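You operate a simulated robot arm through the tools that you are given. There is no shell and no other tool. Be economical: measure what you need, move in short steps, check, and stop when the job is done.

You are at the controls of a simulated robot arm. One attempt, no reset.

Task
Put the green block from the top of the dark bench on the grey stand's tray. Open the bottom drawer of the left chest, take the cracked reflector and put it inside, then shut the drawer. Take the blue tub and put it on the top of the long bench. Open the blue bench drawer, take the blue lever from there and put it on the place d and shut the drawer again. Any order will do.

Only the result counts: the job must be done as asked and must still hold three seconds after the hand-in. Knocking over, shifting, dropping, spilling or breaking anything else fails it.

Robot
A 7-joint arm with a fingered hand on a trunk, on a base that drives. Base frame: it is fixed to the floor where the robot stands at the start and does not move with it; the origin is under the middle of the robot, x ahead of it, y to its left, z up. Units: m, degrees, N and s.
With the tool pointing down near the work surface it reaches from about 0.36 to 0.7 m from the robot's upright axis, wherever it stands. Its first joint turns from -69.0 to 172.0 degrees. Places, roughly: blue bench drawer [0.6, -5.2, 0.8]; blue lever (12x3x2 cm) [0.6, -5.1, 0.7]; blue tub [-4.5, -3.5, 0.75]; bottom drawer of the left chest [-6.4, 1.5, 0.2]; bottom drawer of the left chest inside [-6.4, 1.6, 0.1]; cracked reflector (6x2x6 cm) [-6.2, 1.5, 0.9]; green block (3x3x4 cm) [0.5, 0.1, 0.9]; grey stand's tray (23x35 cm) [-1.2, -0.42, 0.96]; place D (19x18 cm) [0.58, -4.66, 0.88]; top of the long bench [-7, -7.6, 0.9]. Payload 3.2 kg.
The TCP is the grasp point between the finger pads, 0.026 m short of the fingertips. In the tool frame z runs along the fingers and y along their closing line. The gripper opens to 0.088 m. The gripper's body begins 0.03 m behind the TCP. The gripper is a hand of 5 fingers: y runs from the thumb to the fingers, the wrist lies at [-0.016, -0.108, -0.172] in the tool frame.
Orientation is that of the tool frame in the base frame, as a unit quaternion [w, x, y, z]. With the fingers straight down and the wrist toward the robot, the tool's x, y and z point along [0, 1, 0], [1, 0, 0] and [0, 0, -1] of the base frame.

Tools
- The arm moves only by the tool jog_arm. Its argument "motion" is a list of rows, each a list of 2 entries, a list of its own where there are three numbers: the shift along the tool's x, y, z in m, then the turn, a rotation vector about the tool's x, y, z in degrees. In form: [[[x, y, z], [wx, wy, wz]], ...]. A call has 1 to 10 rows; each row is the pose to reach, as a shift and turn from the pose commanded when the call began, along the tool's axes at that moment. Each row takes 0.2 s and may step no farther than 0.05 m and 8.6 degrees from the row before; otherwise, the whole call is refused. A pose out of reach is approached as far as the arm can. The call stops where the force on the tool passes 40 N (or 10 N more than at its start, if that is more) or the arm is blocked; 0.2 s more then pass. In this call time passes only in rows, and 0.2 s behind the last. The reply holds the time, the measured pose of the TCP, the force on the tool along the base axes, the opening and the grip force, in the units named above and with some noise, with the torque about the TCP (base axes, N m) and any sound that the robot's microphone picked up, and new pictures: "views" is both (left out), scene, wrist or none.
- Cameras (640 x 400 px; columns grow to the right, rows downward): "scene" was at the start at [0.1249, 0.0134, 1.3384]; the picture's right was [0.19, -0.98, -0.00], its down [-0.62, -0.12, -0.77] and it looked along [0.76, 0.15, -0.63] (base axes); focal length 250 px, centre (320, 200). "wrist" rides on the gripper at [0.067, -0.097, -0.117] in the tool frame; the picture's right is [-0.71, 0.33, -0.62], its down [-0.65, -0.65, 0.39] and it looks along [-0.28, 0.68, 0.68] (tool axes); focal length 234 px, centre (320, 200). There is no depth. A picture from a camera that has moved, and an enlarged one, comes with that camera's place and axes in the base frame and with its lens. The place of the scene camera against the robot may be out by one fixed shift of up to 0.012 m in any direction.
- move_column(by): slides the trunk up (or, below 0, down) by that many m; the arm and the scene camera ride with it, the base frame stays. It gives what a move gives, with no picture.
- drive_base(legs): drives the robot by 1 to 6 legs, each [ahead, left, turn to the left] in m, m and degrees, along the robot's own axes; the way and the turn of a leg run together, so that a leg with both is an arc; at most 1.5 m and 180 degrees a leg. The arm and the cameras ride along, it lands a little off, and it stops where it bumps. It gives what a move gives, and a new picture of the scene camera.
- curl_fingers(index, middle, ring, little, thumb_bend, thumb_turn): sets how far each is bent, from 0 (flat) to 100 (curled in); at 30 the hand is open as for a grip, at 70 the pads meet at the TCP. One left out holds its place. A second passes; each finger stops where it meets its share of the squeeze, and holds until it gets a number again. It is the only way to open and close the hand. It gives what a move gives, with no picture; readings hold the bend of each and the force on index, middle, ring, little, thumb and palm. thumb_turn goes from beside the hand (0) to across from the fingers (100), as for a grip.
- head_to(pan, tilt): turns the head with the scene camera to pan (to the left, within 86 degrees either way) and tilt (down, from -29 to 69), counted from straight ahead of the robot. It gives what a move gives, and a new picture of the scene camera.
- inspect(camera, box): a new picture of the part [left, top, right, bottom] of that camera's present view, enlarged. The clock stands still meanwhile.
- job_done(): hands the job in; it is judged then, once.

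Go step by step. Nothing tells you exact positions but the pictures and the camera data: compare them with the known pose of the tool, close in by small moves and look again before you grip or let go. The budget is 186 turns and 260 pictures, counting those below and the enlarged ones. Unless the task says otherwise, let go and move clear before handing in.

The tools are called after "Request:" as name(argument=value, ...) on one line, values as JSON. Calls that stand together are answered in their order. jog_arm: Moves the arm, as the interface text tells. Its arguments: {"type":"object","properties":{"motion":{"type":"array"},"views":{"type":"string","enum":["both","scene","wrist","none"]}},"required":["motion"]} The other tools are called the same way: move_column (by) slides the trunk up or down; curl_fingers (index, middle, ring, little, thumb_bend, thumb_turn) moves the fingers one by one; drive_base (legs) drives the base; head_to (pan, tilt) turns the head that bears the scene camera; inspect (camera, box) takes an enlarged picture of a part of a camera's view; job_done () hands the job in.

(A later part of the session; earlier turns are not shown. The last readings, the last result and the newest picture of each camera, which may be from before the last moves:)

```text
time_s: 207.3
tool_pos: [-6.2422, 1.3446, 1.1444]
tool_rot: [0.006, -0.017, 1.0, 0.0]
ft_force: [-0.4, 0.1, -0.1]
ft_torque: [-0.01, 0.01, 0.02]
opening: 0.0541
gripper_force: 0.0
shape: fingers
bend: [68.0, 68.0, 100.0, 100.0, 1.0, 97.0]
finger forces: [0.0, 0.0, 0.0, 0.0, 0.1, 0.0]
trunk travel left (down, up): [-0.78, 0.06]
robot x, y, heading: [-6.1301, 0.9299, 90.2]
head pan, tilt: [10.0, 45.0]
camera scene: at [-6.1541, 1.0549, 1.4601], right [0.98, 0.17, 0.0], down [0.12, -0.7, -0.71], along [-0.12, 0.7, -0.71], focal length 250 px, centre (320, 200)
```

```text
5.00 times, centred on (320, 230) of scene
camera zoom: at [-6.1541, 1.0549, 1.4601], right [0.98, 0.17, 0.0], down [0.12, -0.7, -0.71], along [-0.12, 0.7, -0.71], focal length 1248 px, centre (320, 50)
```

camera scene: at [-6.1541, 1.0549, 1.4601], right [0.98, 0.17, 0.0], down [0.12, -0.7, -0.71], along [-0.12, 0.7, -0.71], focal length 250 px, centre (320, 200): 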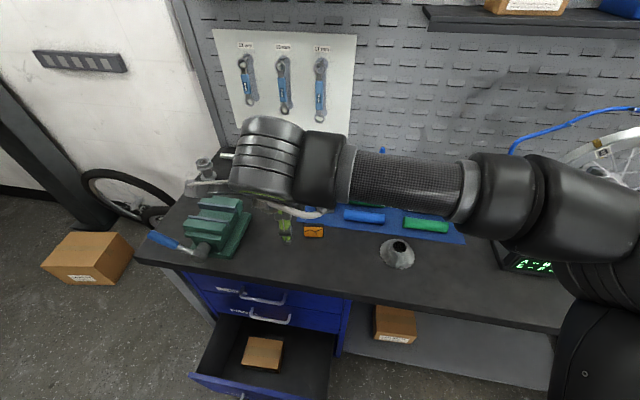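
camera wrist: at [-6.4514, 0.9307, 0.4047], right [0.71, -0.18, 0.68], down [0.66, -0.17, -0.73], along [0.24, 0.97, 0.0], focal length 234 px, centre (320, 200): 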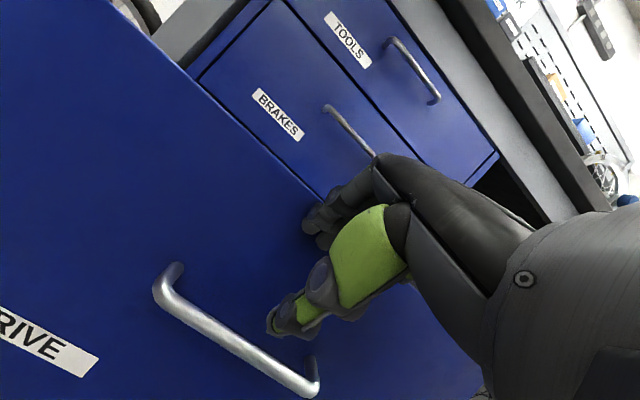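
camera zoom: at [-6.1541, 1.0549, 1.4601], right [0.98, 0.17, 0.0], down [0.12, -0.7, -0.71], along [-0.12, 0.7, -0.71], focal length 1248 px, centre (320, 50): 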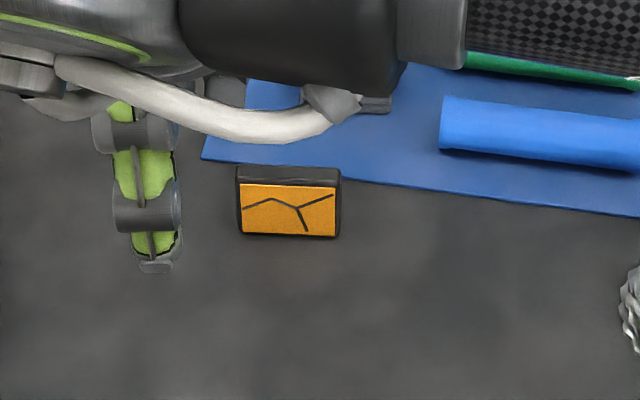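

The reflector stands facing the front: top centre about (-6.247, 1.493, 0.915), 6 cm wide along x and 2 cm thick along y. The present yaw suits it; I'll open the fingers and move above it.

Request:
curl_fingers(index=46, middle=46, thumb_bend=46)

Request:
jog_arm(motion=[[[0, 0.037, 0.02], [0, 0, 0]], [[0, 0.074, 0.05], [0, 0, 0]], [[0, 0.111, 0.08], [0, 0, 0]], [[0, 0.148, 0.11], [0, 0, 0]], [[0, 0.148, 0.15], [0, 0, 0]], [[0, 0.148, 0.175], [0, 0, 0]]])

Request:
inspect(camera="wrist", box=[220, 150, 380, 290])

Request:
inspect(camera="scene", box=[250, 170, 380, 270])

```text
time_s: 208.3
tool_pos: [-6.2418, 1.3455, 1.1456]
tool_rot: [0.005, -0.018, 1.0, 0.0]
ft_force: [0.0, -0.5, -0.4]
ft_torque: [-0.01, 0.02, -0.01]
opening: 0.0545
gripper_force: 0.1
shape: fingers
bend: [46.0, 46.0, 100.0, 100.0, 46.0, 97.0]
finger forces: [0.1, 0.0, 0.0, 0.1, 0.0, 0.0]
trunk travel left (down, up): [-0.78, 0.06]
robot x, y, heading: [-6.1298, 0.9329, 90.2]
head pan, tilt: [10.0, 45.0]
```

```text
time_s: 209.8
tool_pos: [-6.2429, 1.4918, 0.9708]
tool_rot: [0.005, -0.017, 1.0, 0.0]
ft_force: [0.1, 0.3, -0.3]
ft_torque: [-0.03, 0.0, 0.04]
opening: 0.0544
gripper_force: 0.1
shape: fingers
bend: [46.0, 46.0, 100.0, 100.0, 46.0, 97.0]
finger forces: [0.1, 0.0, 0.0, 0.1, 0.1, 0.0]
trunk travel left (down, up): [-0.78, 0.06]
robot x, y, heading: [-6.1295, 0.9256, 90.1]
head pan, tilt: [10.0, 45.0]
camera scene: at [-6.1543, 1.0559, 1.46], right [0.98, 0.17, 0.0], down [0.12, -0.7, -0.71], along [-0.12, 0.7, -0.71], focal length 250 px, centre (320, 200)
camera wrist: at [-6.308, 1.3921, 1.0862], right [0.69, 0.36, 0.63], down [0.68, -0.63, -0.38], along [0.26, 0.69, -0.68], focal length 234 px, centre (320, 200)
```

scene: 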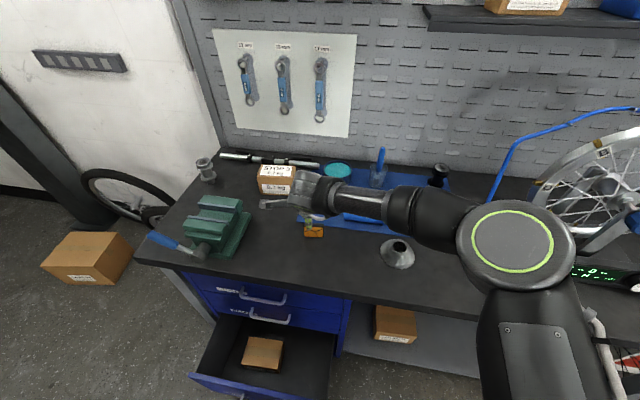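
wrist: 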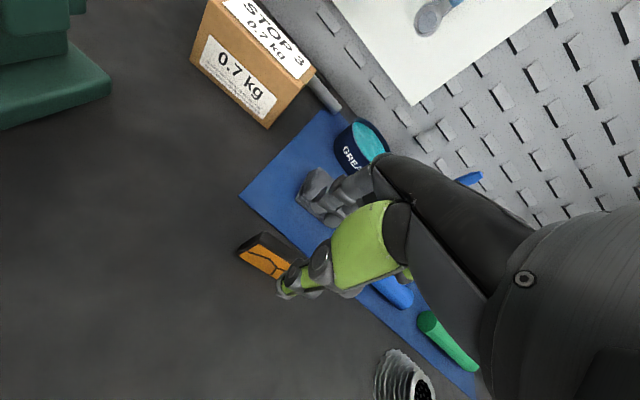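

```text
2.86 times, centred on (300, 220) of wrist
camera zoom: at [-6.308, 1.3921, 1.0862], right [0.69, 0.36, 0.63], down [0.68, -0.63, -0.38], along [0.26, 0.69, -0.68], focal length 669 px, centre (377, 143)
```

zoom: 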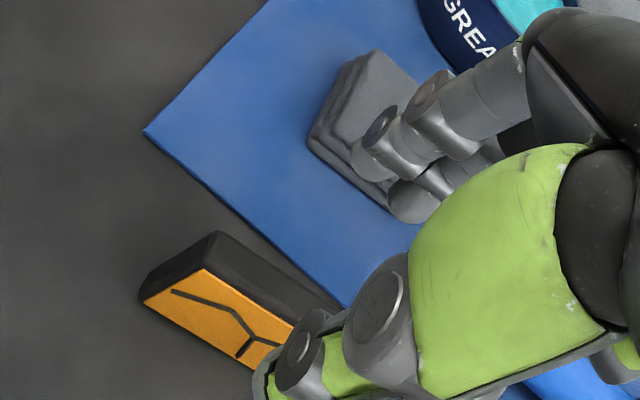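

```text
4.00 times, centred on (315, 220) of scene
camera zoom: at [-6.1543, 1.0559, 1.46], right [0.98, 0.17, 0.0], down [0.12, -0.7, -0.71], along [-0.12, 0.7, -0.71], focal length 999 px, centre (340, 120)
```

zoom: 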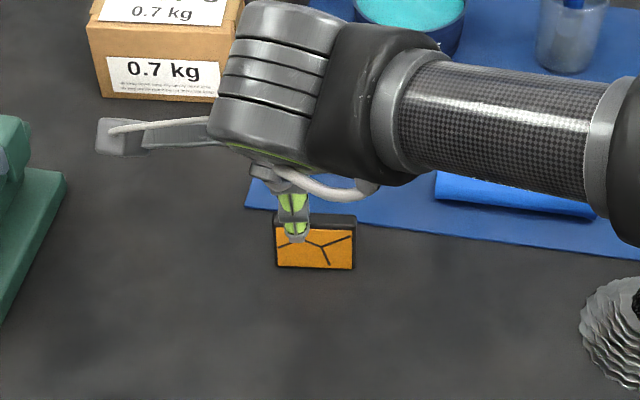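

The reflector centre refines to (-6.24, 1.488), nearly under the TCP. I'll descend to z≈0.898 and grip.

Request:
jog_arm(motion=[[[-0.003, -0.004, 0.02], [0, 0, 0]], [[-0.003, -0.004, 0.04], [0, 0, 0]], [[-0.003, -0.004, 0.06], [0, 0, 0]], [[-0.003, -0.004, 0.072], [0, 0, 0]]], views="none")

Request:
inspect(camera="wrist", box=[220, 150, 380, 290])

```text
time_s: 210.8
tool_pos: [-6.2417, 1.4888, 0.9013]
tool_rot: [0.005, -0.018, 1.0, 0.003]
ft_force: [-0.4, 0.6, 7.1]
ft_torque: [0.13, -0.22, 0.04]
opening: 0.0543
gripper_force: 4.0
shape: fingers
bend: [46.0, 46.0, 100.0, 100.0, 46.0, 97.0]
finger forces: [0.0, 0.0, 7.6, 0.0, 0.1, 0.0]
trunk travel left (down, up): [-0.78, 0.06]
robot x, y, heading: [-6.1338, 0.9277, 90.5]
head pan, tilt: [10.0, 45.0]
```

```text
2.86 times, centred on (300, 220) of wrist
camera zoom: at [-6.3061, 1.3878, 1.0168], right [0.69, 0.35, 0.63], down [0.68, -0.63, -0.39], along [0.26, 0.69, -0.67], focal length 669 px, centre (377, 143)
```

zoom: 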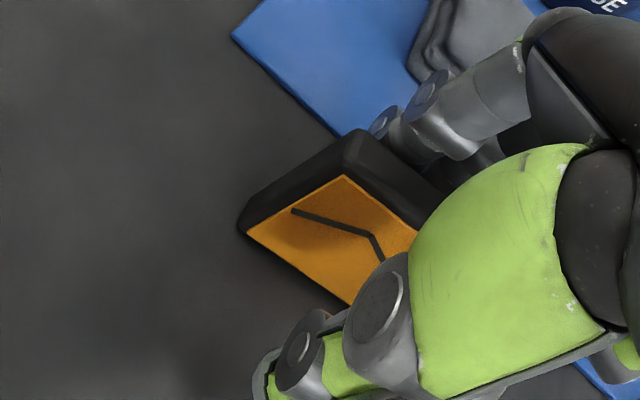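

The curled ring finger is resting on the reflector's top edge. I'll lift, uncurl the ring finger to go behind the reflector with the others, and come down again.

Request:
jog_arm(motion=[[[0, 0, -0.03], [0, 0, 0]], [[0, 0, -0.065], [0, 0, 0]]], views="none")

Request:
curl_fingers(ring=46)

Request:
inspect(camera="wrist", box=[220, 150, 380, 290])

Request:
jog_arm(motion=[[[0, 0, 0.03], [0, 0, 0]], [[0, 0, 0.05], [0, 0, 0]], [[0, 0, 0.061], [0, 0, 0]]], views="wrist")

```text
time_s: 211.3
tool_pos: [-6.2435, 1.4856, 0.966]
tool_rot: [0.005, -0.018, 1.0, 0.0]
ft_force: [0.6, -0.1, 0.0]
ft_torque: [0.02, -0.02, -0.04]
opening: 0.054
gripper_force: 0.0
shape: fingers
bend: [46.0, 46.0, 100.0, 100.0, 46.0, 97.0]
finger forces: [0.1, 0.0, 0.0, 0.0, 0.0, 0.1]
trunk travel left (down, up): [-0.78, 0.06]
robot x, y, heading: [-6.1329, 0.9266, 90.0]
head pan, tilt: [10.0, 45.0]
```

```text
time_s: 212.3
tool_pos: [-6.2431, 1.4871, 0.9655]
tool_rot: [0.006, -0.018, 1.0, 0.001]
ft_force: [-0.2, 0.2, 0.1]
ft_torque: [0.01, 0.01, 0.02]
opening: 0.0543
gripper_force: 0.0
shape: fingers
bend: [46.0, 46.0, 46.0, 100.0, 46.0, 97.0]
finger forces: [0.0, 0.0, 0.1, 0.0, 0.0, 0.1]
trunk travel left (down, up): [-0.78, 0.06]
robot x, y, heading: [-6.1323, 0.9267, 90.0]
head pan, tilt: [10.0, 45.0]
```

```text
2.86 times, centred on (300, 220) of wrist
camera zoom: at [-6.308, 1.3871, 1.0809], right [0.69, 0.36, 0.63], down [0.68, -0.63, -0.38], along [0.26, 0.69, -0.67], focal length 669 px, centre (377, 143)
```

zoom: 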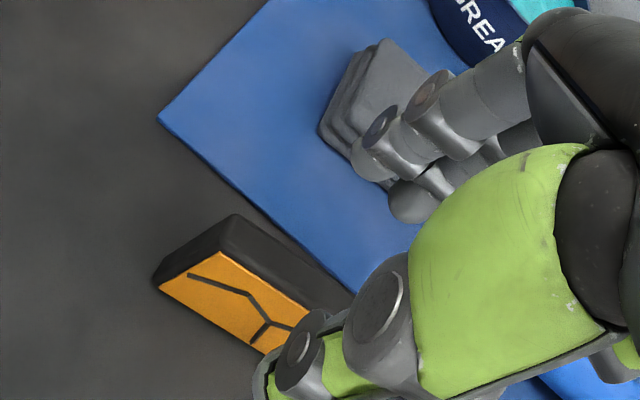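

```text
time_s: 213.2
tool_pos: [-6.2425, 1.4884, 0.9041]
tool_rot: [0.006, -0.017, 1.0, 0.0]
ft_force: [0.2, 0.6, 0.8]
ft_torque: [0.01, -0.03, -0.01]
opening: 0.0542
gripper_force: 0.1
shape: fingers
bend: [46.0, 46.0, 46.0, 100.0, 46.0, 97.0]
finger forces: [0.0, 0.0, 0.1, 0.0, 0.0, 0.0]
trunk travel left (down, up): [-0.78, 0.06]
robot x, y, heading: [-6.1302, 0.9273, 90.3]
head pan, tilt: [10.0, 45.0]
camera wrist: at [-6.3072, 1.3878, 1.019], right [0.69, 0.36, 0.63], down [0.68, -0.63, -0.38], along [0.26, 0.69, -0.67], focal length 234 px, centre (320, 200)
```

wrist: 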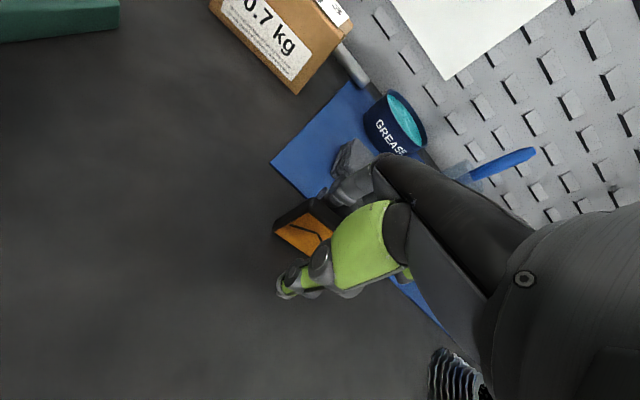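

The reflector is between thumb and fingers with no contact. I'll close on it and lift.

Request:
curl_fingers(index=68, middle=68, ring=66, thumb_bend=68)

Request:
jog_arm(motion=[[[0, 0, -0.02], [0, 0, 0]], [[0, 0, -0.05], [0, 0, 0]], [[0, 0, -0.09], [0, 0, 0]], [[0, 0, -0.13], [0, 0, 0]], [[0, 0, -0.17], [0, 0, 0]]])

Request:
inspect(camera="wrist", box=[220, 150, 380, 290])

```text
time_s: 214.2
tool_pos: [-6.2422, 1.487, 0.904]
tool_rot: [0.006, -0.017, 1.0, 0.0]
ft_force: [0.5, 0.6, -0.1]
ft_torque: [-0.01, 0.01, -0.02]
opening: 0.0122
gripper_force: 1.4
shape: fingers
bend: [66.0, 67.0, 66.0, 100.0, 66.0, 97.0]
finger forces: [1.5, 0.7, 0.0, 0.0, 2.2, 0.0]
trunk travel left (down, up): [-0.78, 0.06]
robot x, y, heading: [-6.132, 0.9301, 89.8]
head pan, tilt: [10.0, 45.0]
```

```text
time_s: 215.3
tool_pos: [-6.2427, 1.4877, 1.0739]
tool_rot: [0.005, -0.019, 1.0, 0.0]
ft_force: [-0.2, 0.6, -0.1]
ft_torque: [0.0, 0.04, -0.01]
opening: 0.0124
gripper_force: 2.0
shape: fingers
bend: [66.0, 67.0, 66.0, 100.0, 66.0, 97.0]
finger forces: [1.4, 0.8, 0.1, 0.1, 2.3, 0.0]
trunk travel left (down, up): [-0.78, 0.06]
robot x, y, heading: [-6.1306, 0.9296, 90.1]
head pan, tilt: [10.0, 45.0]
camera scene: at [-6.1539, 1.0543, 1.4601], right [0.98, 0.17, 0.0], down [0.12, -0.7, -0.71], along [-0.12, 0.7, -0.71], focal length 250 px, centre (320, 200)
camera wrist: at [-6.3075, 1.3872, 1.1897], right [0.69, 0.36, 0.63], down [0.68, -0.63, -0.38], along [0.26, 0.69, -0.67], focal length 234 px, centre (320, 200)
```

scene: 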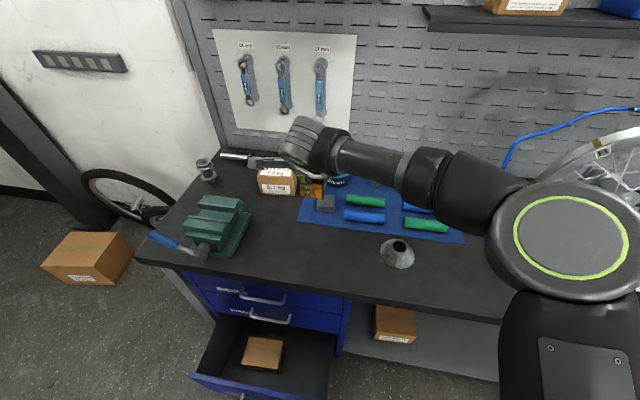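
wrist: 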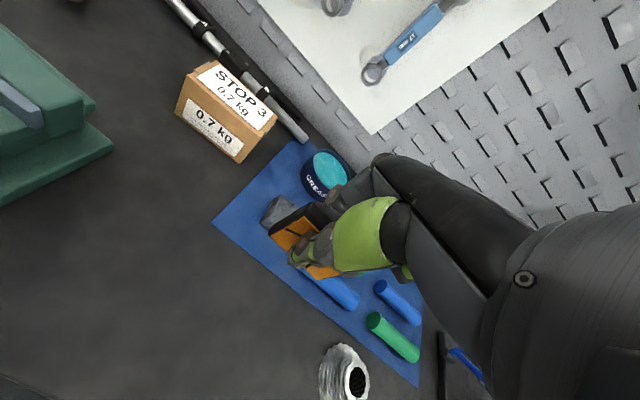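

```text
2.86 times, centred on (300, 220) of wrist
camera zoom: at [-6.3075, 1.3872, 1.1897], right [0.69, 0.36, 0.63], down [0.68, -0.63, -0.38], along [0.26, 0.69, -0.67], focal length 669 px, centre (377, 143)
```

zoom: 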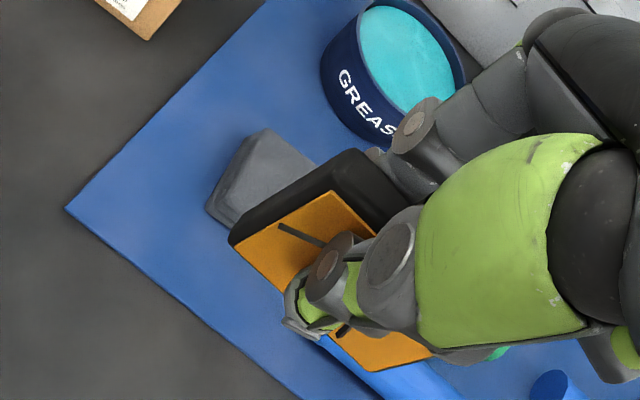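

The reflector is held, but only lightly. I'll firm up the grip, back the robot off and retract the hand so it clears the bench edge before lowering.

Request:
curl_fingers(index=74, middle=74, ring=74, thumb_bend=74)

Request:
drive_base(legs=[[-0.3, 0, 0]])

Request:
jog_arm(motion=[[[0, -0.05, 0], [0, 0, 0]], [[0, -0.09, 0], [0, 0, 0]]], views="none")

Request:
move_column(by=-0.4)

Request:
head_to(pan=15, tilt=50)

```text
time_s: 216.3
tool_pos: [-6.2438, 1.4885, 1.0724]
tool_rot: [0.005, -0.017, 1.0, 0.0]
ft_force: [-0.3, 0.3, 0.1]
ft_torque: [0.0, -0.02, 0.0]
opening: 0.0108
gripper_force: 12.3
shape: fingers
bend: [73.0, 73.0, 74.0, 100.0, 66.0, 95.0]
finger forces: [7.6, 3.2, 1.2, 0.1, 12.0, 0.1]
trunk travel left (down, up): [-0.78, 0.06]
robot x, y, heading: [-6.1319, 0.9305, 90.0]
head pan, tilt: [10.0, 45.0]
```

```text
time_s: 218.4
tool_pos: [-6.2384, 1.1907, 1.0734]
tool_rot: [0.005, -0.013, 1.0, 0.0]
ft_force: [0.4, -1.4, -0.6]
ft_torque: [0.01, 0.0, 0.03]
opening: 0.0107
gripper_force: 12.2
shape: fingers
bend: [73.0, 73.0, 74.0, 100.0, 66.0, 95.0]
finger forces: [7.7, 3.2, 1.1, 0.0, 11.9, 0.0]
trunk travel left (down, up): [-0.78, 0.06]
robot x, y, heading: [-6.1336, 0.6276, 89.7]
head pan, tilt: [10.0, 45.0]
camera scene: at [-6.1539, 0.7565, 1.46], right [0.99, 0.17, 0.0], down [0.12, -0.7, -0.71], along [-0.12, 0.7, -0.71], focal length 250 px, centre (320, 200)
```

scene: 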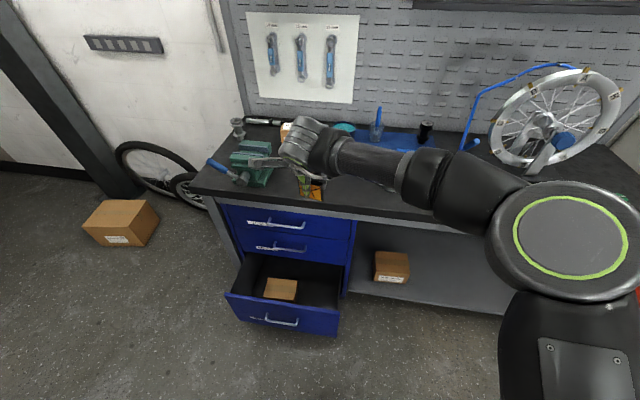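

```text
time_s: 219.0
tool_pos: [-6.2367, 1.0972, 1.0732]
tool_rot: [0.005, -0.013, 1.0, 0.001]
ft_force: [0.6, -0.4, -1.6]
ft_torque: [0.01, 0.01, 0.04]
opening: 0.0108
gripper_force: 11.6
shape: fingers
bend: [73.0, 73.0, 74.0, 100.0, 66.0, 95.0]
finger forces: [7.6, 3.1, 1.1, 0.0, 11.8, 0.0]
trunk travel left (down, up): [-0.78, 0.06]
robot x, y, heading: [-6.1324, 0.6266, 89.8]
head pan, tilt: [10.0, 45.0]
```

```text
time_s: 222.8
tool_pos: [-6.2361, 1.0994, 0.6738]
tool_rot: [0.005, -0.013, 1.0, 0.001]
ft_force: [1.3, -0.4, -0.1]
ft_torque: [-0.01, 0.01, -0.03]
opening: 0.011
gripper_force: 11.4
shape: fingers
bend: [73.0, 73.0, 74.0, 100.0, 66.0, 95.0]
finger forces: [7.5, 3.2, 1.2, 0.1, 11.6, 0.0]
trunk travel left (down, up): [-0.38, 0.46]
robot x, y, heading: [-6.1321, 0.6281, 89.4]
head pan, tilt: [10.0, 45.0]
```

```text
time_s: 223.5
tool_pos: [-6.2369, 1.0976, 0.6732]
tool_rot: [0.005, -0.013, 1.0, 0.0]
ft_force: [0.7, 0.3, 0.4]
ft_torque: [0.0, -0.01, -0.04]
opening: 0.0109
gripper_force: 12.1
shape: fingers
bend: [73.0, 73.0, 74.0, 100.0, 66.0, 95.0]
finger forces: [7.5, 3.2, 1.1, 0.0, 11.6, 0.0]
trunk travel left (down, up): [-0.38, 0.46]
robot x, y, heading: [-6.1332, 0.6285, 89.8]
head pan, tilt: [15.0, 50.0]
camera scene: at [-6.1597, 0.7507, 1.0532], right [0.97, 0.25, 0.0], down [0.19, -0.74, -0.64], along [-0.16, 0.62, -0.77], focal length 250 px, centre (320, 200)
```

scene: 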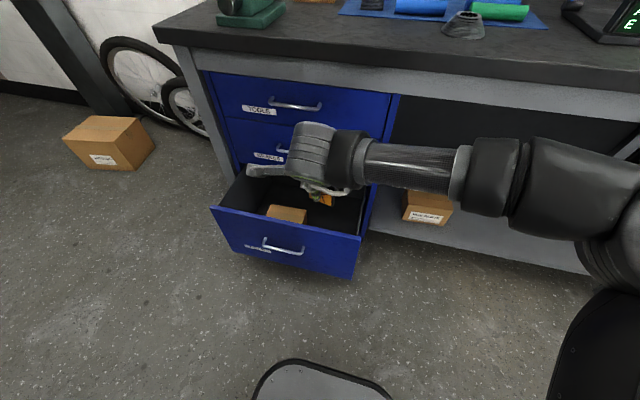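

I can see the open drawer clearly: front edge at y≈1.18, cardboard box inside on the left, free space on the right. I'll pitch the tool back 20° so the wrist stays above the drawer, lower to about z 0.48, and move in over the free right part.

Request:
jog_arm(motion=[[[0, 0, 0], [6.7, 0, 0]], [[0, 0, 0], [13.4, 0, 0]], [[0, 0, 0], [20, 0, 0]]], views="none")

Request:
move_column(by=-0.2)

Request:
drive_base(legs=[[0.12, 0, 0]])

Request:
inspect(camera="wrist", box=[0, 0, 640, 400])

```text
time_s: 224.3
tool_pos: [-6.237, 1.0989, 0.6729]
tool_rot: [0.007, -0.01, 0.984, -0.175]
ft_force: [0.3, -0.1, -0.3]
ft_torque: [-0.03, -0.03, 0.02]
opening: 0.0107
gripper_force: 11.5
shape: fingers
bend: [73.0, 73.0, 74.0, 100.0, 66.0, 95.0]
finger forces: [7.4, 3.1, 0.9, 0.0, 11.5, 0.0]
trunk travel left (down, up): [-0.38, 0.46]
robot x, y, heading: [-6.1321, 0.6276, 89.7]
head pan, tilt: [15.0, 50.0]
```

```text
time_s: 226.4
tool_pos: [-6.2372, 1.0981, 0.4735]
tool_rot: [0.006, -0.011, 0.985, -0.173]
ft_force: [-0.3, -0.1, -0.5]
ft_torque: [0.02, -0.01, 0.03]
opening: 0.0106
gripper_force: 11.9
shape: fingers
bend: [73.0, 73.0, 74.0, 100.0, 66.0, 95.0]
finger forces: [7.4, 3.1, 0.9, 0.1, 11.5, 0.0]
trunk travel left (down, up): [-0.18, 0.66]
robot x, y, heading: [-6.1347, 0.6315, 89.5]
head pan, tilt: [15.0, 50.0]
```

```text
time_s: 227.7
tool_pos: [-6.237, 1.2161, 0.4734]
tool_rot: [0.007, -0.011, 0.985, -0.173]
ft_force: [0.0, 0.8, 0.0]
ft_torque: [0.04, -0.04, 0.0]
opening: 0.0108
gripper_force: 11.3
shape: fingers
bend: [73.0, 73.0, 74.0, 100.0, 66.0, 95.0]
finger forces: [7.3, 3.0, 1.0, 0.0, 11.5, 0.1]
trunk travel left (down, up): [-0.18, 0.66]
robot x, y, heading: [-6.1305, 0.7444, 89.2]
head pan, tilt: [15.0, 50.0]
camera scene: at [-6.1587, 0.8681, 0.8531], right [0.97, 0.25, 0.0], down [0.19, -0.74, -0.64], along [-0.16, 0.62, -0.77], focal length 250 px, centre (320, 200)
```

scene: 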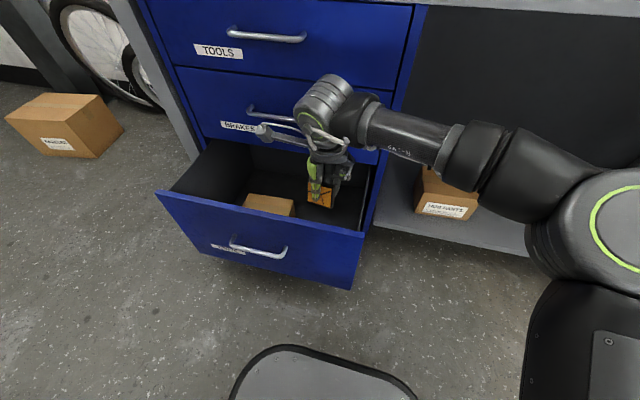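

```text
1.00 times, centred on (320, 200) of wrist (not enlarged: the box is as wide or as high as the picture)
camera zoom: at [-6.3027, 1.1616, 0.6148], right [0.69, 0.54, 0.48], down [0.67, -0.73, -0.13], along [0.28, 0.41, -0.87], focal length 234 px, centre (320, 200)
```

zoom: 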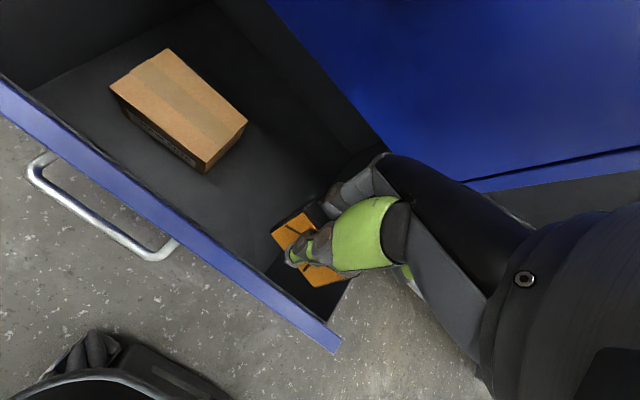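

The free area to the right of the box is directly below. I'll move 7 cm inward, then lower the trunk.

Request:
jog_arm(motion=[[[0.004, 0.035, -0.0128], [0, 0, 0]], [[0.006, 0.0705, -0.0257], [0, 0, 0]]], views="none")

Request:
move_column(by=-0.17)

Request:
inspect(camera="wrist", box=[0, 0, 640, 400])

Request:
inspect(camera="scene", box=[120, 0, 440, 320])

```text
time_s: 228.3
tool_pos: [-6.2442, 1.2909, 0.4722]
tool_rot: [0.008, -0.013, 0.985, -0.173]
ft_force: [0.5, -0.4, -0.5]
ft_torque: [-0.01, 0.03, 0.01]
opening: 0.0104
gripper_force: 11.4
shape: fingers
bend: [73.0, 73.0, 74.0, 100.0, 66.0, 95.0]
finger forces: [7.4, 3.2, 0.9, 0.0, 11.4, 0.0]
trunk travel left (down, up): [-0.18, 0.66]
robot x, y, heading: [-6.1278, 0.7453, 89.5]
head pan, tilt: [15.0, 50.0]
```

```text
time_s: 230.2
tool_pos: [-6.2439, 1.291, 0.3033]
tool_rot: [0.007, -0.011, 0.985, -0.174]
ft_force: [-0.6, 0.1, 0.3]
ft_torque: [0.02, -0.01, 0.04]
opening: 0.0107
gripper_force: 11.8
shape: fingers
bend: [73.0, 73.0, 74.0, 100.0, 66.0, 95.0]
finger forces: [7.3, 3.1, 1.0, 0.0, 11.2, 0.0]
trunk travel left (down, up): [-0.01, 0.83]
robot x, y, heading: [-6.1299, 0.7425, 89.5]
head pan, tilt: [15.0, 50.0]
```

```text
1.00 times, centred on (320, 200) of wrist (not enlarged: the box is as wide or as high as the picture)
camera zoom: at [-6.3106, 1.2371, 0.4444], right [0.69, 0.54, 0.48], down [0.67, -0.73, -0.13], along [0.28, 0.41, -0.87], focal length 234 px, centre (320, 200)
```

zoom: 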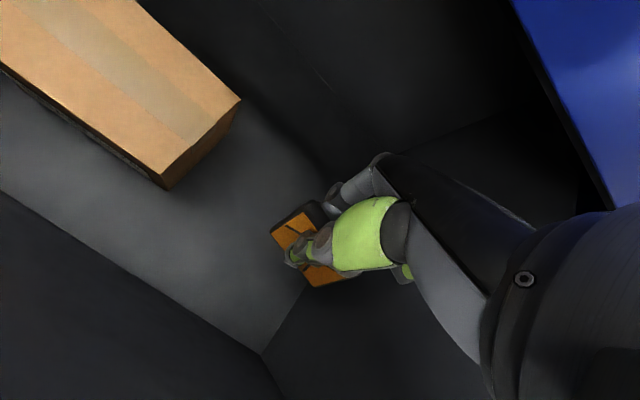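

```text
1.25 times, centred on (280, 160) of scene
camera zoom: at [-6.1588, 0.868, 0.6832], right [0.97, 0.25, 0.0], down [0.19, -0.74, -0.64], along [-0.16, 0.62, -0.77], focal length 312 px, centre (370, 250)
```

zoom: 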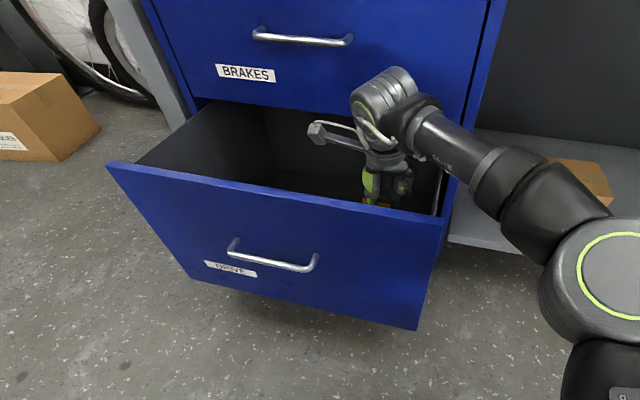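

Inside the drawer; the floor is at about z≈0.09. I'll descend 8 cm with the arm and check the forearm clearance at the drawer edge.

Request:
jog_arm(motion=[[[0, 0.0137, 0.0376], [0, 0, 0]], [[0, 0.0274, 0.0752], [0, 0, 0]]])

Request:
inspect(camera="scene", box=[240, 40, 440, 220])

```text
time_s: 230.8
tool_pos: [-6.242, 1.2907, 0.2277]
tool_rot: [0.007, -0.012, 0.985, -0.17]
ft_force: [-0.2, 0.1, -1.2]
ft_torque: [0.01, 0.0, 0.01]
opening: 0.0109
gripper_force: 11.3
shape: fingers
bend: [73.0, 73.0, 74.0, 100.0, 66.0, 95.0]
finger forces: [7.3, 3.0, 1.0, 0.0, 11.2, 0.0]
trunk travel left (down, up): [-0.01, 0.83]
robot x, y, heading: [-6.1261, 0.7436, 89.8]
head pan, tilt: [15.0, 50.0]
camera scene: at [-6.159, 0.8665, 0.6842], right [0.97, 0.25, 0.0], down [0.19, -0.74, -0.64], along [-0.16, 0.62, -0.76], focal length 250 px, centre (320, 200)
camera wrist: at [-6.3077, 1.2353, 0.369], right [0.69, 0.54, 0.48], down [0.67, -0.73, -0.14], along [0.28, 0.42, -0.86], focal length 234 px, centre (320, 200)
```

scene: 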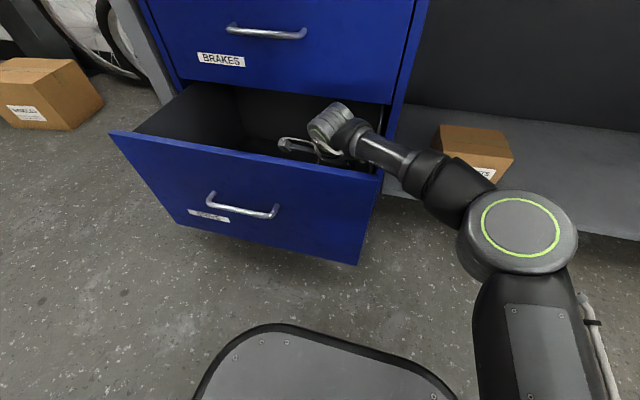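
wrist: 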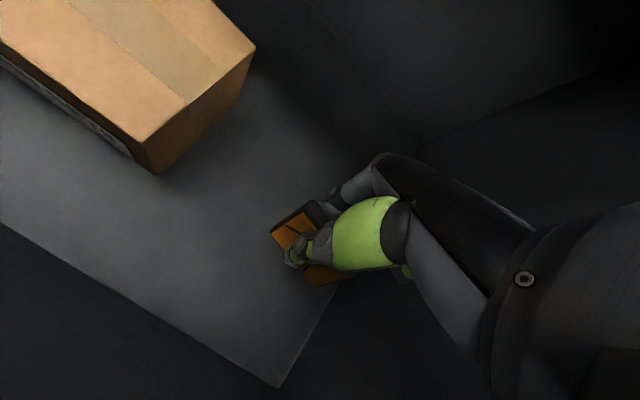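

```text
2.22 times, centred on (340, 130) of scene
camera zoom: at [-6.159, 0.8665, 0.6842], right [0.97, 0.25, 0.0], down [0.19, -0.74, -0.64], along [-0.16, 0.62, -0.76], focal length 555 px, centre (276, 356)
```

zoom: 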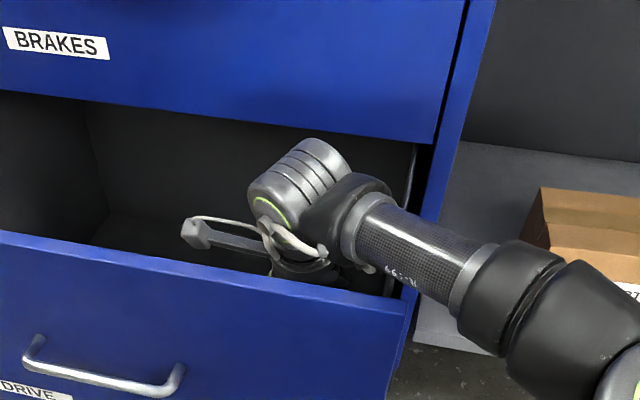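

The forearm would hit the drawer's front corner (top at z≈0.40) if I kept going like this. I'll raise the trunk and reach down more with the arm, so the elbow sits higher.

Request:
move_column(by=0.25)

Request:
jog_arm(motion=[[[0, 0.0137, 0.0376], [0, 0, 0]], [[0, 0.0274, 0.0752], [0, 0, 0]], [[0, 0.041, 0.1128], [0, 0, 0]], [[0, 0.0547, 0.15], [0, 0, 0]], [[0, 0.0684, 0.188], [0, 0, 0]]])

```text
time_s: 233.4
tool_pos: [-6.2404, 1.29, 0.4734]
tool_rot: [0.007, -0.011, 0.985, -0.173]
ft_force: [-0.8, -0.7, 0.4]
ft_torque: [-0.02, 0.02, -0.01]
opening: 0.011
gripper_force: 11.3
shape: fingers
bend: [73.0, 73.0, 74.0, 100.0, 66.0, 95.0]
finger forces: [7.3, 3.0, 1.0, 0.0, 11.2, 0.1]
trunk travel left (down, up): [-0.26, 0.58]
robot x, y, heading: [-6.132, 0.7451, 89.8]
head pan, tilt: [15.0, 50.0]
```

```text
time_s: 234.6
tool_pos: [-6.239, 1.2907, 0.2721]
tool_rot: [0.006, -0.011, 0.985, -0.172]
ft_force: [-0.3, 0.7, -0.1]
ft_torque: [-0.02, -0.03, 0.0]
opening: 0.0106
gripper_force: 11.1
shape: fingers
bend: [73.0, 73.0, 74.0, 100.0, 66.0, 95.0]
finger forces: [7.2, 3.0, 0.9, 0.0, 11.1, 0.1]
trunk travel left (down, up): [-0.26, 0.58]
robot x, y, heading: [-6.1318, 0.7465, 89.4]
head pan, tilt: [15.0, 50.0]
camera scene: at [-6.1587, 0.8681, 0.9332], right [0.97, 0.25, 0.0], down [0.19, -0.74, -0.64], along [-0.16, 0.62, -0.77], focal length 250 px, centre (320, 200)
camera wrist: at [-6.3062, 1.236, 0.4139], right [0.69, 0.54, 0.48], down [0.67, -0.73, -0.14], along [0.28, 0.42, -0.87], focal length 234 px, centre (320, 200)
```

scene: 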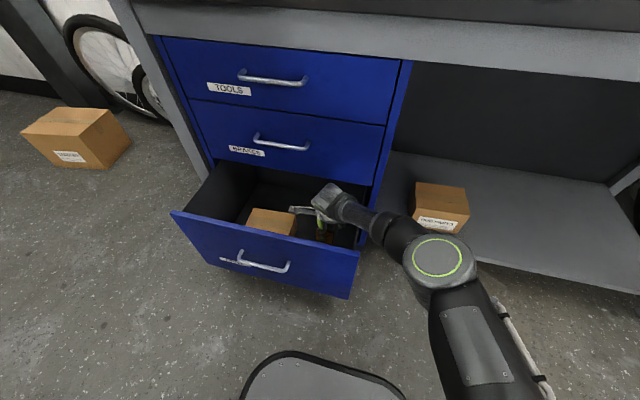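
wrist: 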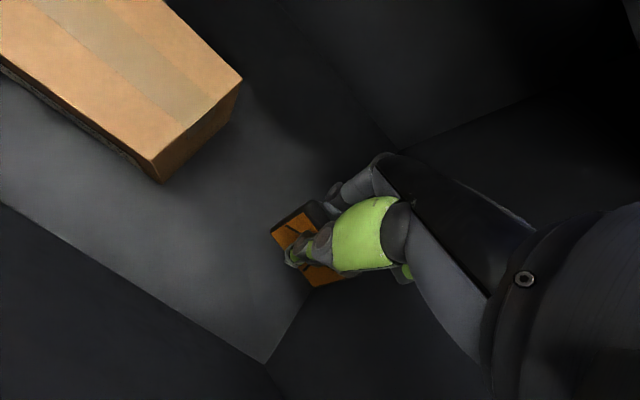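

That works: the elbow is higher now. I'll raise the trunk another 0.15 m and reach down again.

Request:
move_column(by=0.15)

Request:
jog_arm(motion=[[[0, 0.0137, 0.0376], [0, 0, 0]], [[0, 0.0274, 0.0752], [0, 0, 0]], [[0, 0.041, 0.1128], [0, 0, 0]], [[0, 0.0547, 0.15], [0, 0, 0]], [[0, 0.0684, 0.188], [0, 0, 0]], [[0, 0.0787, 0.2162], [0, 0, 0]]])

Request:
inspect(camera="scene", box=[240, 130, 440, 310])

```text
time_s: 236.3
tool_pos: [-6.2401, 1.2896, 0.4234]
tool_rot: [0.008, -0.012, 0.985, -0.175]
ft_force: [-0.4, -0.2, -1.0]
ft_torque: [-0.01, -0.05, 0.01]
opening: 0.0103
gripper_force: 10.3
shape: fingers
bend: [73.0, 73.0, 74.0, 100.0, 66.0, 95.0]
finger forces: [7.2, 3.0, 0.8, 0.0, 11.1, 0.0]
trunk travel left (down, up): [-0.41, 0.43]
robot x, y, heading: [-6.129, 0.7458, 89.5]
head pan, tilt: [15.0, 50.0]
```

```text
time_s: 237.7
tool_pos: [-6.2033, 1.2401, 0.2528]
tool_rot: [0.005, -0.012, 0.985, -0.173]
ft_force: [-6.7, -1.1, 1.9]
ft_torque: [0.09, -0.37, 0.2]
opening: 0.0101
gripper_force: 13.8
shape: fingers
bend: [73.0, 73.0, 74.0, 100.0, 66.0, 95.0]
finger forces: [6.8, 2.9, 0.8, 3.1, 10.5, 3.5]
out of reach, approached as far as the arm can: row 2, 3, 4, 5, 6
trunk travel left (down, up): [-0.41, 0.43]
robot x, y, heading: [-6.1311, 0.7439, 89.2]
head pan, tilt: [15.0, 50.0]
camera scene: at [-6.1596, 0.8676, 1.0832], right [0.97, 0.25, 0.0], down [0.19, -0.74, -0.64], along [-0.16, 0.62, -0.77], focal length 250 px, centre (320, 200)
camera wrist: at [-6.2694, 1.1856, 0.3943], right [0.69, 0.54, 0.48], down [0.67, -0.73, -0.14], along [0.27, 0.42, -0.87], focal length 234 px, centre (320, 200)
```

scene: 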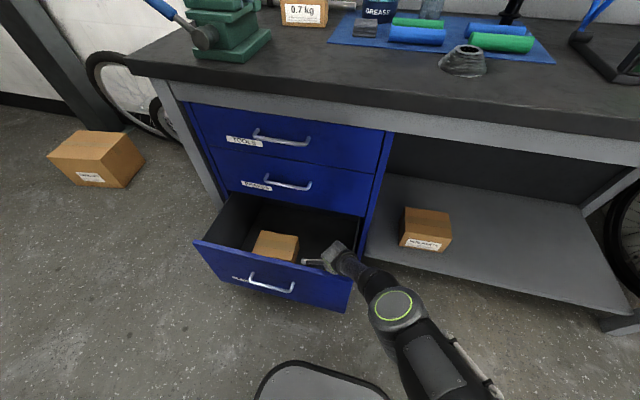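
wrist: 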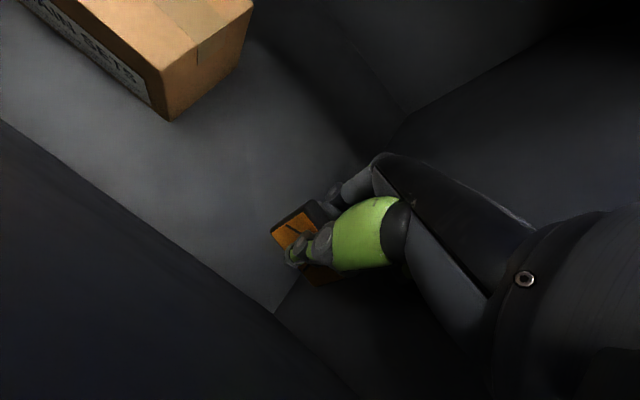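

```text
2.22 times, centred on (340, 220) of scene
camera zoom: at [-6.1596, 0.8676, 1.0832], right [0.97, 0.25, 0.0], down [0.19, -0.74, -0.64], along [-0.16, 0.62, -0.77], focal length 555 px, centre (276, 156)
```

zoom: 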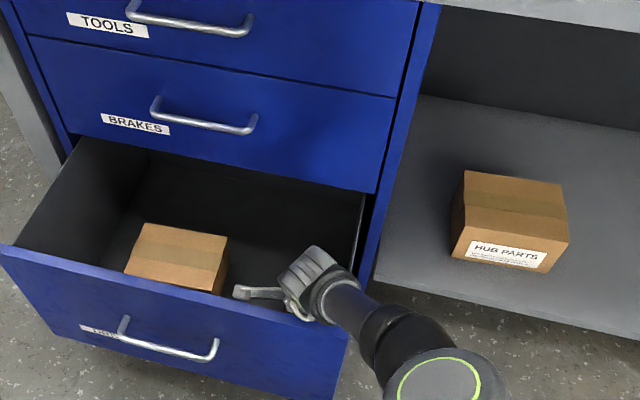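

The arm ran out of reach there and the little finger brushed the right wall. I'll lift, recentre, lower the trunk to an intermediate height and try again.

Request:
jog_arm(motion=[[[0.005, -0.0137, -0.0376], [0, 0, 0]], [[0.015, -0.0274, -0.0752], [0, 0, 0]], [[0.025, -0.02, -0.105], [0, 0, 0]], [[0.035, -0.008, -0.135], [0, 0, 0]], [[0.042, 0.0051, -0.1615], [0, 0, 0]]], views="none")

Request:
move_column(by=-0.22)

Request:
inspect(camera="scene", box=[220, 80, 460, 300])

```text
time_s: 238.9
tool_pos: [-6.2411, 1.2982, 0.4032]
tool_rot: [0.008, -0.012, 0.985, -0.174]
ft_force: [0.3, -0.1, -0.5]
ft_torque: [0.0, 0.04, 0.01]
opening: 0.0103
gripper_force: 10.5
shape: fingers
bend: [73.0, 73.0, 74.0, 100.0, 66.0, 95.0]
finger forces: [6.7, 2.9, 0.6, 0.0, 9.9, 0.0]
trunk travel left (down, up): [-0.41, 0.43]
robot x, y, heading: [-6.1313, 0.7478, 89.2]
head pan, tilt: [15.0, 50.0]
```

```text
time_s: 241.3
tool_pos: [-6.2408, 1.2979, 0.183]
tool_rot: [0.007, -0.012, 0.985, -0.172]
ft_force: [0.7, -0.5, -3.3]
ft_torque: [0.07, 0.02, -0.01]
opening: 0.0102
gripper_force: 10.0
shape: fingers
bend: [73.0, 73.0, 74.0, 100.0, 66.0, 95.0]
finger forces: [6.6, 2.8, 0.7, 0.1, 10.0, 0.1]
trunk travel left (down, up): [-0.19, 0.65]
robot x, y, heading: [-6.1308, 0.7422, 89.5]
head pan, tilt: [15.0, 50.0]
```

```text
1.82 times, centred on (340, 190) of scene
camera zoom: at [-6.1587, 0.8664, 0.8636], right [0.97, 0.25, 0.0], down [0.19, -0.74, -0.64], along [-0.16, 0.62, -0.76], focal length 454 px, centre (284, 218)
```

zoom: 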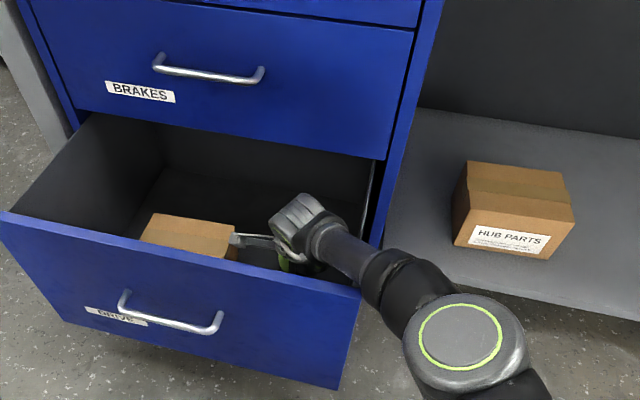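

TCP is now at z 0.183. I'll check the wrist view and descend in small steps.

Request:
jog_arm(motion=[[[0, 0.0041, 0.0113], [0, 0, 0]]], views="both")

Request:
inspect(camera="wrist", box=[220, 150, 380, 290])

```text
time_s: 241.7
tool_pos: [-6.2407, 1.302, 0.1814]
tool_rot: [0.006, -0.01, 0.986, -0.165]
ft_force: [-0.6, 0.2, -0.6]
ft_torque: [0.02, -0.04, -0.01]
opening: 0.0103
gripper_force: 10.1
shape: fingers
bend: [73.0, 73.0, 74.0, 100.0, 66.0, 95.0]
finger forces: [6.6, 2.8, 0.6, 0.0, 10.2, 0.1]
trunk travel left (down, up): [-0.19, 0.65]
robot x, y, heading: [-6.128, 0.7461, 89.2]
head pan, tilt: [15.0, 50.0]
camera scene: at [-6.1575, 0.8623, 0.8652], right [0.97, 0.25, 0.0], down [0.19, -0.74, -0.65], along [-0.16, 0.63, -0.76], focal length 250 px, centre (320, 200)
camera wrist: at [-6.3062, 1.2464, 0.3228], right [0.69, 0.53, 0.49], down [0.67, -0.73, -0.15], along [0.28, 0.43, -0.86], focal length 234 px, centre (320, 200)
```

scene: 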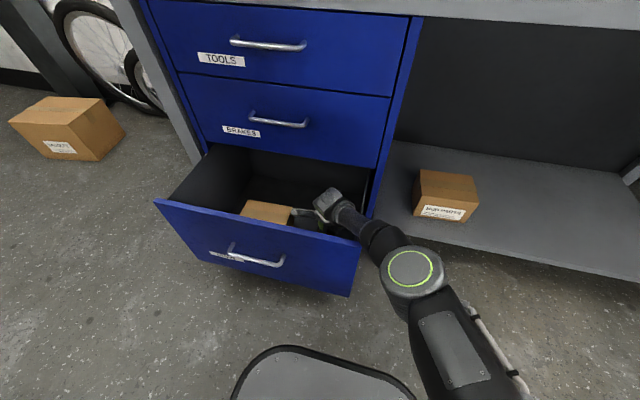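
wrist: 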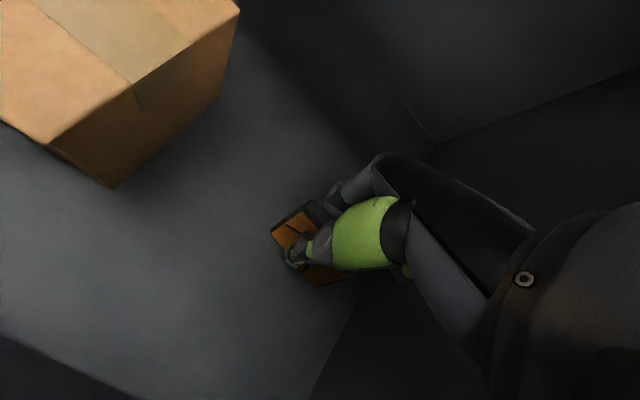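

```text
2.86 times, centred on (300, 220) of wrist
camera zoom: at [-6.3062, 1.2464, 0.3228], right [0.69, 0.53, 0.49], down [0.67, -0.73, -0.15], along [0.28, 0.43, -0.86], focal length 669 px, centre (377, 143)
```

zoom: 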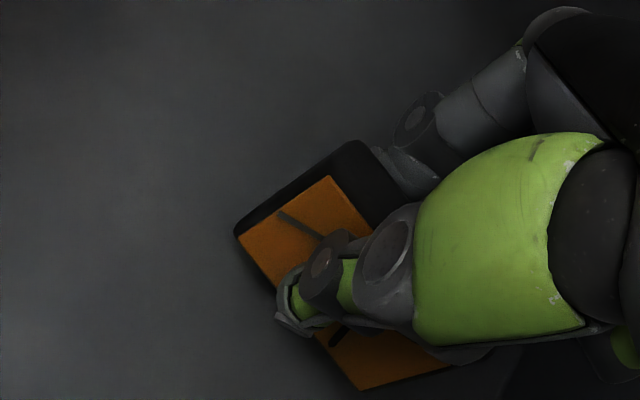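

The forearm is resting on the drawer's front corner, so I need a steeper forearm. I'll lift, bring the base 6 cm closer while keeping the hand in place, and reach down from a higher trunk.

Request:
move_column(by=0.15)

Request:
jog_arm(motion=[[[0.0, -0.0282, 0.0103], [0, 0, 0]], [[0.0, -0.0517, 0.0188], [-1, 0, 0]]], views="none")

Request:
drive_base(legs=[[0.06, 0, 0]])

Request:
jog_arm(motion=[[[0, 0.0137, 0.0376], [0, 0, 0]], [[0, 0.0274, 0.0752], [0, 0, 0]], [[0, 0.041, 0.1128], [0, 0, 0]]])

```text
time_s: 243.4
tool_pos: [-6.24, 1.2974, 0.3216]
tool_rot: [0.006, -0.012, 0.985, -0.173]
ft_force: [-0.7, 0.3, 0.2]
ft_torque: [-0.01, 0.01, 0.01]
opening: 0.01
gripper_force: 10.6
shape: fingers
bend: [73.0, 73.0, 74.0, 100.0, 66.0, 95.0]
finger forces: [6.6, 2.9, 0.6, 0.0, 10.1, 0.0]
trunk travel left (down, up): [-0.34, 0.5]
robot x, y, heading: [-6.1301, 0.7491, 89.6]
head pan, tilt: [15.0, 50.0]
```

```text
time_s: 244.0
tool_pos: [-6.2369, 1.2442, 0.3219]
tool_rot: [0.007, -0.011, 0.986, -0.164]
ft_force: [0.2, -0.1, 0.0]
ft_torque: [0.01, 0.0, -0.03]
opening: 0.01
gripper_force: 10.0
shape: fingers
bend: [73.0, 73.0, 74.0, 100.0, 66.0, 95.0]
finger forces: [6.5, 3.0, 0.6, 0.1, 10.0, 0.0]
trunk travel left (down, up): [-0.34, 0.5]
robot x, y, heading: [-6.1293, 0.7424, 89.4]
head pan, tilt: [15.0, 50.0]
```

```text
time_s: 245.0
tool_pos: [-6.2383, 1.3041, 0.3205]
tool_rot: [0.007, -0.012, 0.986, -0.165]
ft_force: [-0.7, 0.0, -0.3]
ft_torque: [0.01, -0.01, 0.0]
opening: 0.01
gripper_force: 9.7
shape: fingers
bend: [73.0, 73.0, 74.0, 100.0, 66.0, 95.0]
finger forces: [6.5, 2.9, 0.6, 0.0, 10.0, 0.0]
trunk travel left (down, up): [-0.34, 0.5]
robot x, y, heading: [-6.1294, 0.808, 89.7]
head pan, tilt: [15.0, 50.0]
camera scene: at [-6.1582, 0.9287, 1.0131], right [0.97, 0.25, 0.0], down [0.19, -0.74, -0.64], along [-0.16, 0.62, -0.77], focal length 250 px, centre (320, 200)
```

scene: 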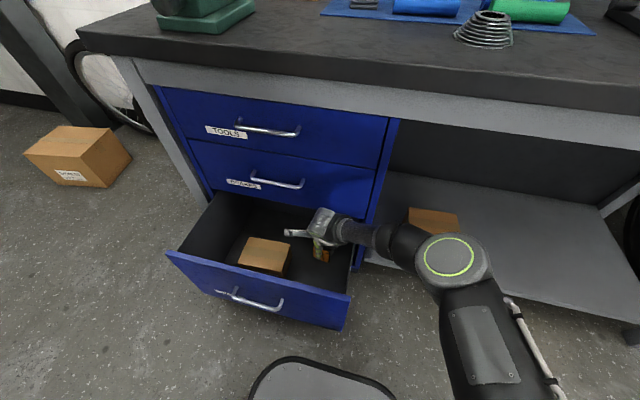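

```text
time_s: 245.8
tool_pos: [-6.2342, 1.3038, 0.2056]
tool_rot: [0.007, -0.012, 0.986, -0.165]
ft_force: [0.5, 0.0, 0.1]
ft_torque: [0.0, 0.02, 0.02]
opening: 0.0101
gripper_force: 9.8
shape: fingers
bend: [73.0, 73.0, 74.0, 100.0, 66.0, 95.0]
finger forces: [6.4, 2.8, 0.6, 0.0, 9.9, 0.0]
out of reach, approached as far as the arm can: row 3
trunk travel left (down, up): [-0.34, 0.5]
robot x, y, heading: [-6.1282, 0.8051, 89.4]
head pan, tilt: [15.0, 50.0]
camera scene: at [-6.158, 0.9284, 1.0132], right [0.97, 0.25, 0.0], down [0.19, -0.74, -0.64], along [-0.16, 0.62, -0.77], focal length 250 px, centre (320, 200)
camera wrist: at [-6.3011, 1.2473, 0.3458], right [0.69, 0.54, 0.49], down [0.67, -0.73, -0.15], along [0.28, 0.43, -0.86], focal length 234 px, centre (320, 200)
```

scene: 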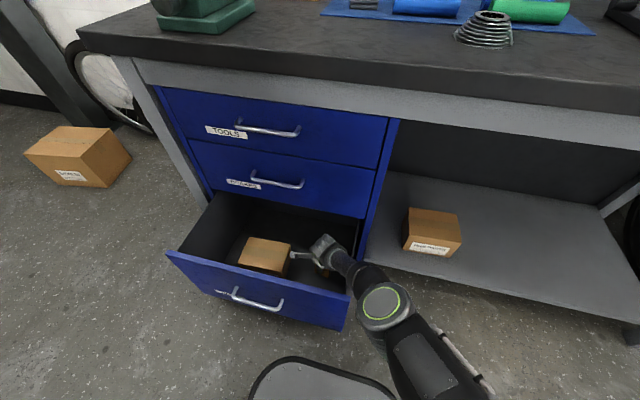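
wrist: 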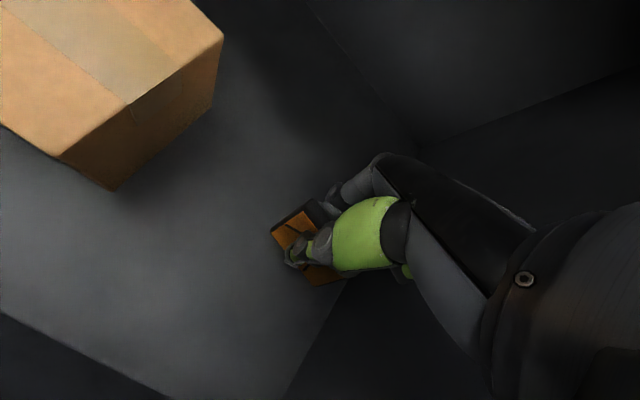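

The forearm is steeper now and passes to the right of the corner. I'll lower the trunk in small steps and watch for blocking.

Request:
move_column(by=-0.03)

Request:
inspect(camera="scene", box=[260, 210, 440, 340])

Request:
move_column(by=-0.02)

```text
time_s: 246.5
tool_pos: [-6.2347, 1.3041, 0.1756]
tool_rot: [0.006, -0.011, 0.986, -0.165]
ft_force: [-0.3, 0.4, -0.3]
ft_torque: [-0.01, -0.02, 0.01]
opening: 0.0102
gripper_force: 9.7
shape: fingers
bend: [73.0, 73.0, 74.0, 100.0, 66.0, 95.0]
finger forces: [6.4, 2.8, 0.7, 0.0, 9.8, 0.0]
trunk travel left (down, up): [-0.31, 0.53]
robot x, y, heading: [-6.1303, 0.8071, 89.5]
head pan, tilt: [15.0, 50.0]
```

```text
3.08 times, centred on (350, 275) of scene
camera zoom: at [-6.1582, 0.9283, 0.9831], right [0.97, 0.25, 0.0], down [0.19, -0.74, -0.64], along [-0.16, 0.62, -0.77], focal length 768 px, centre (228, -31)
```

zoom: 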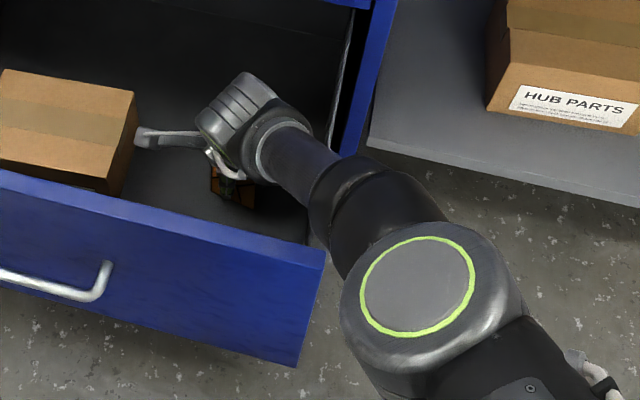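

```text
time_s: 247.2
tool_pos: [-6.2369, 1.3066, 0.1612]
tool_rot: [0.006, -0.013, 0.987, -0.159]
ft_force: [1.7, 1.0, 4.9]
ft_torque: [0.0, 0.11, 0.01]
opening: 0.0097
gripper_force: 11.2
shape: fingers
bend: [73.0, 73.0, 74.0, 100.0, 66.0, 95.0]
finger forces: [6.7, 2.7, 0.9, 0.1, 11.5, 0.0]
trunk travel left (down, up): [-0.29, 0.55]
robot x, y, heading: [-6.1298, 0.8079, 89.5]
head pan, tilt: [15.0, 50.0]
```

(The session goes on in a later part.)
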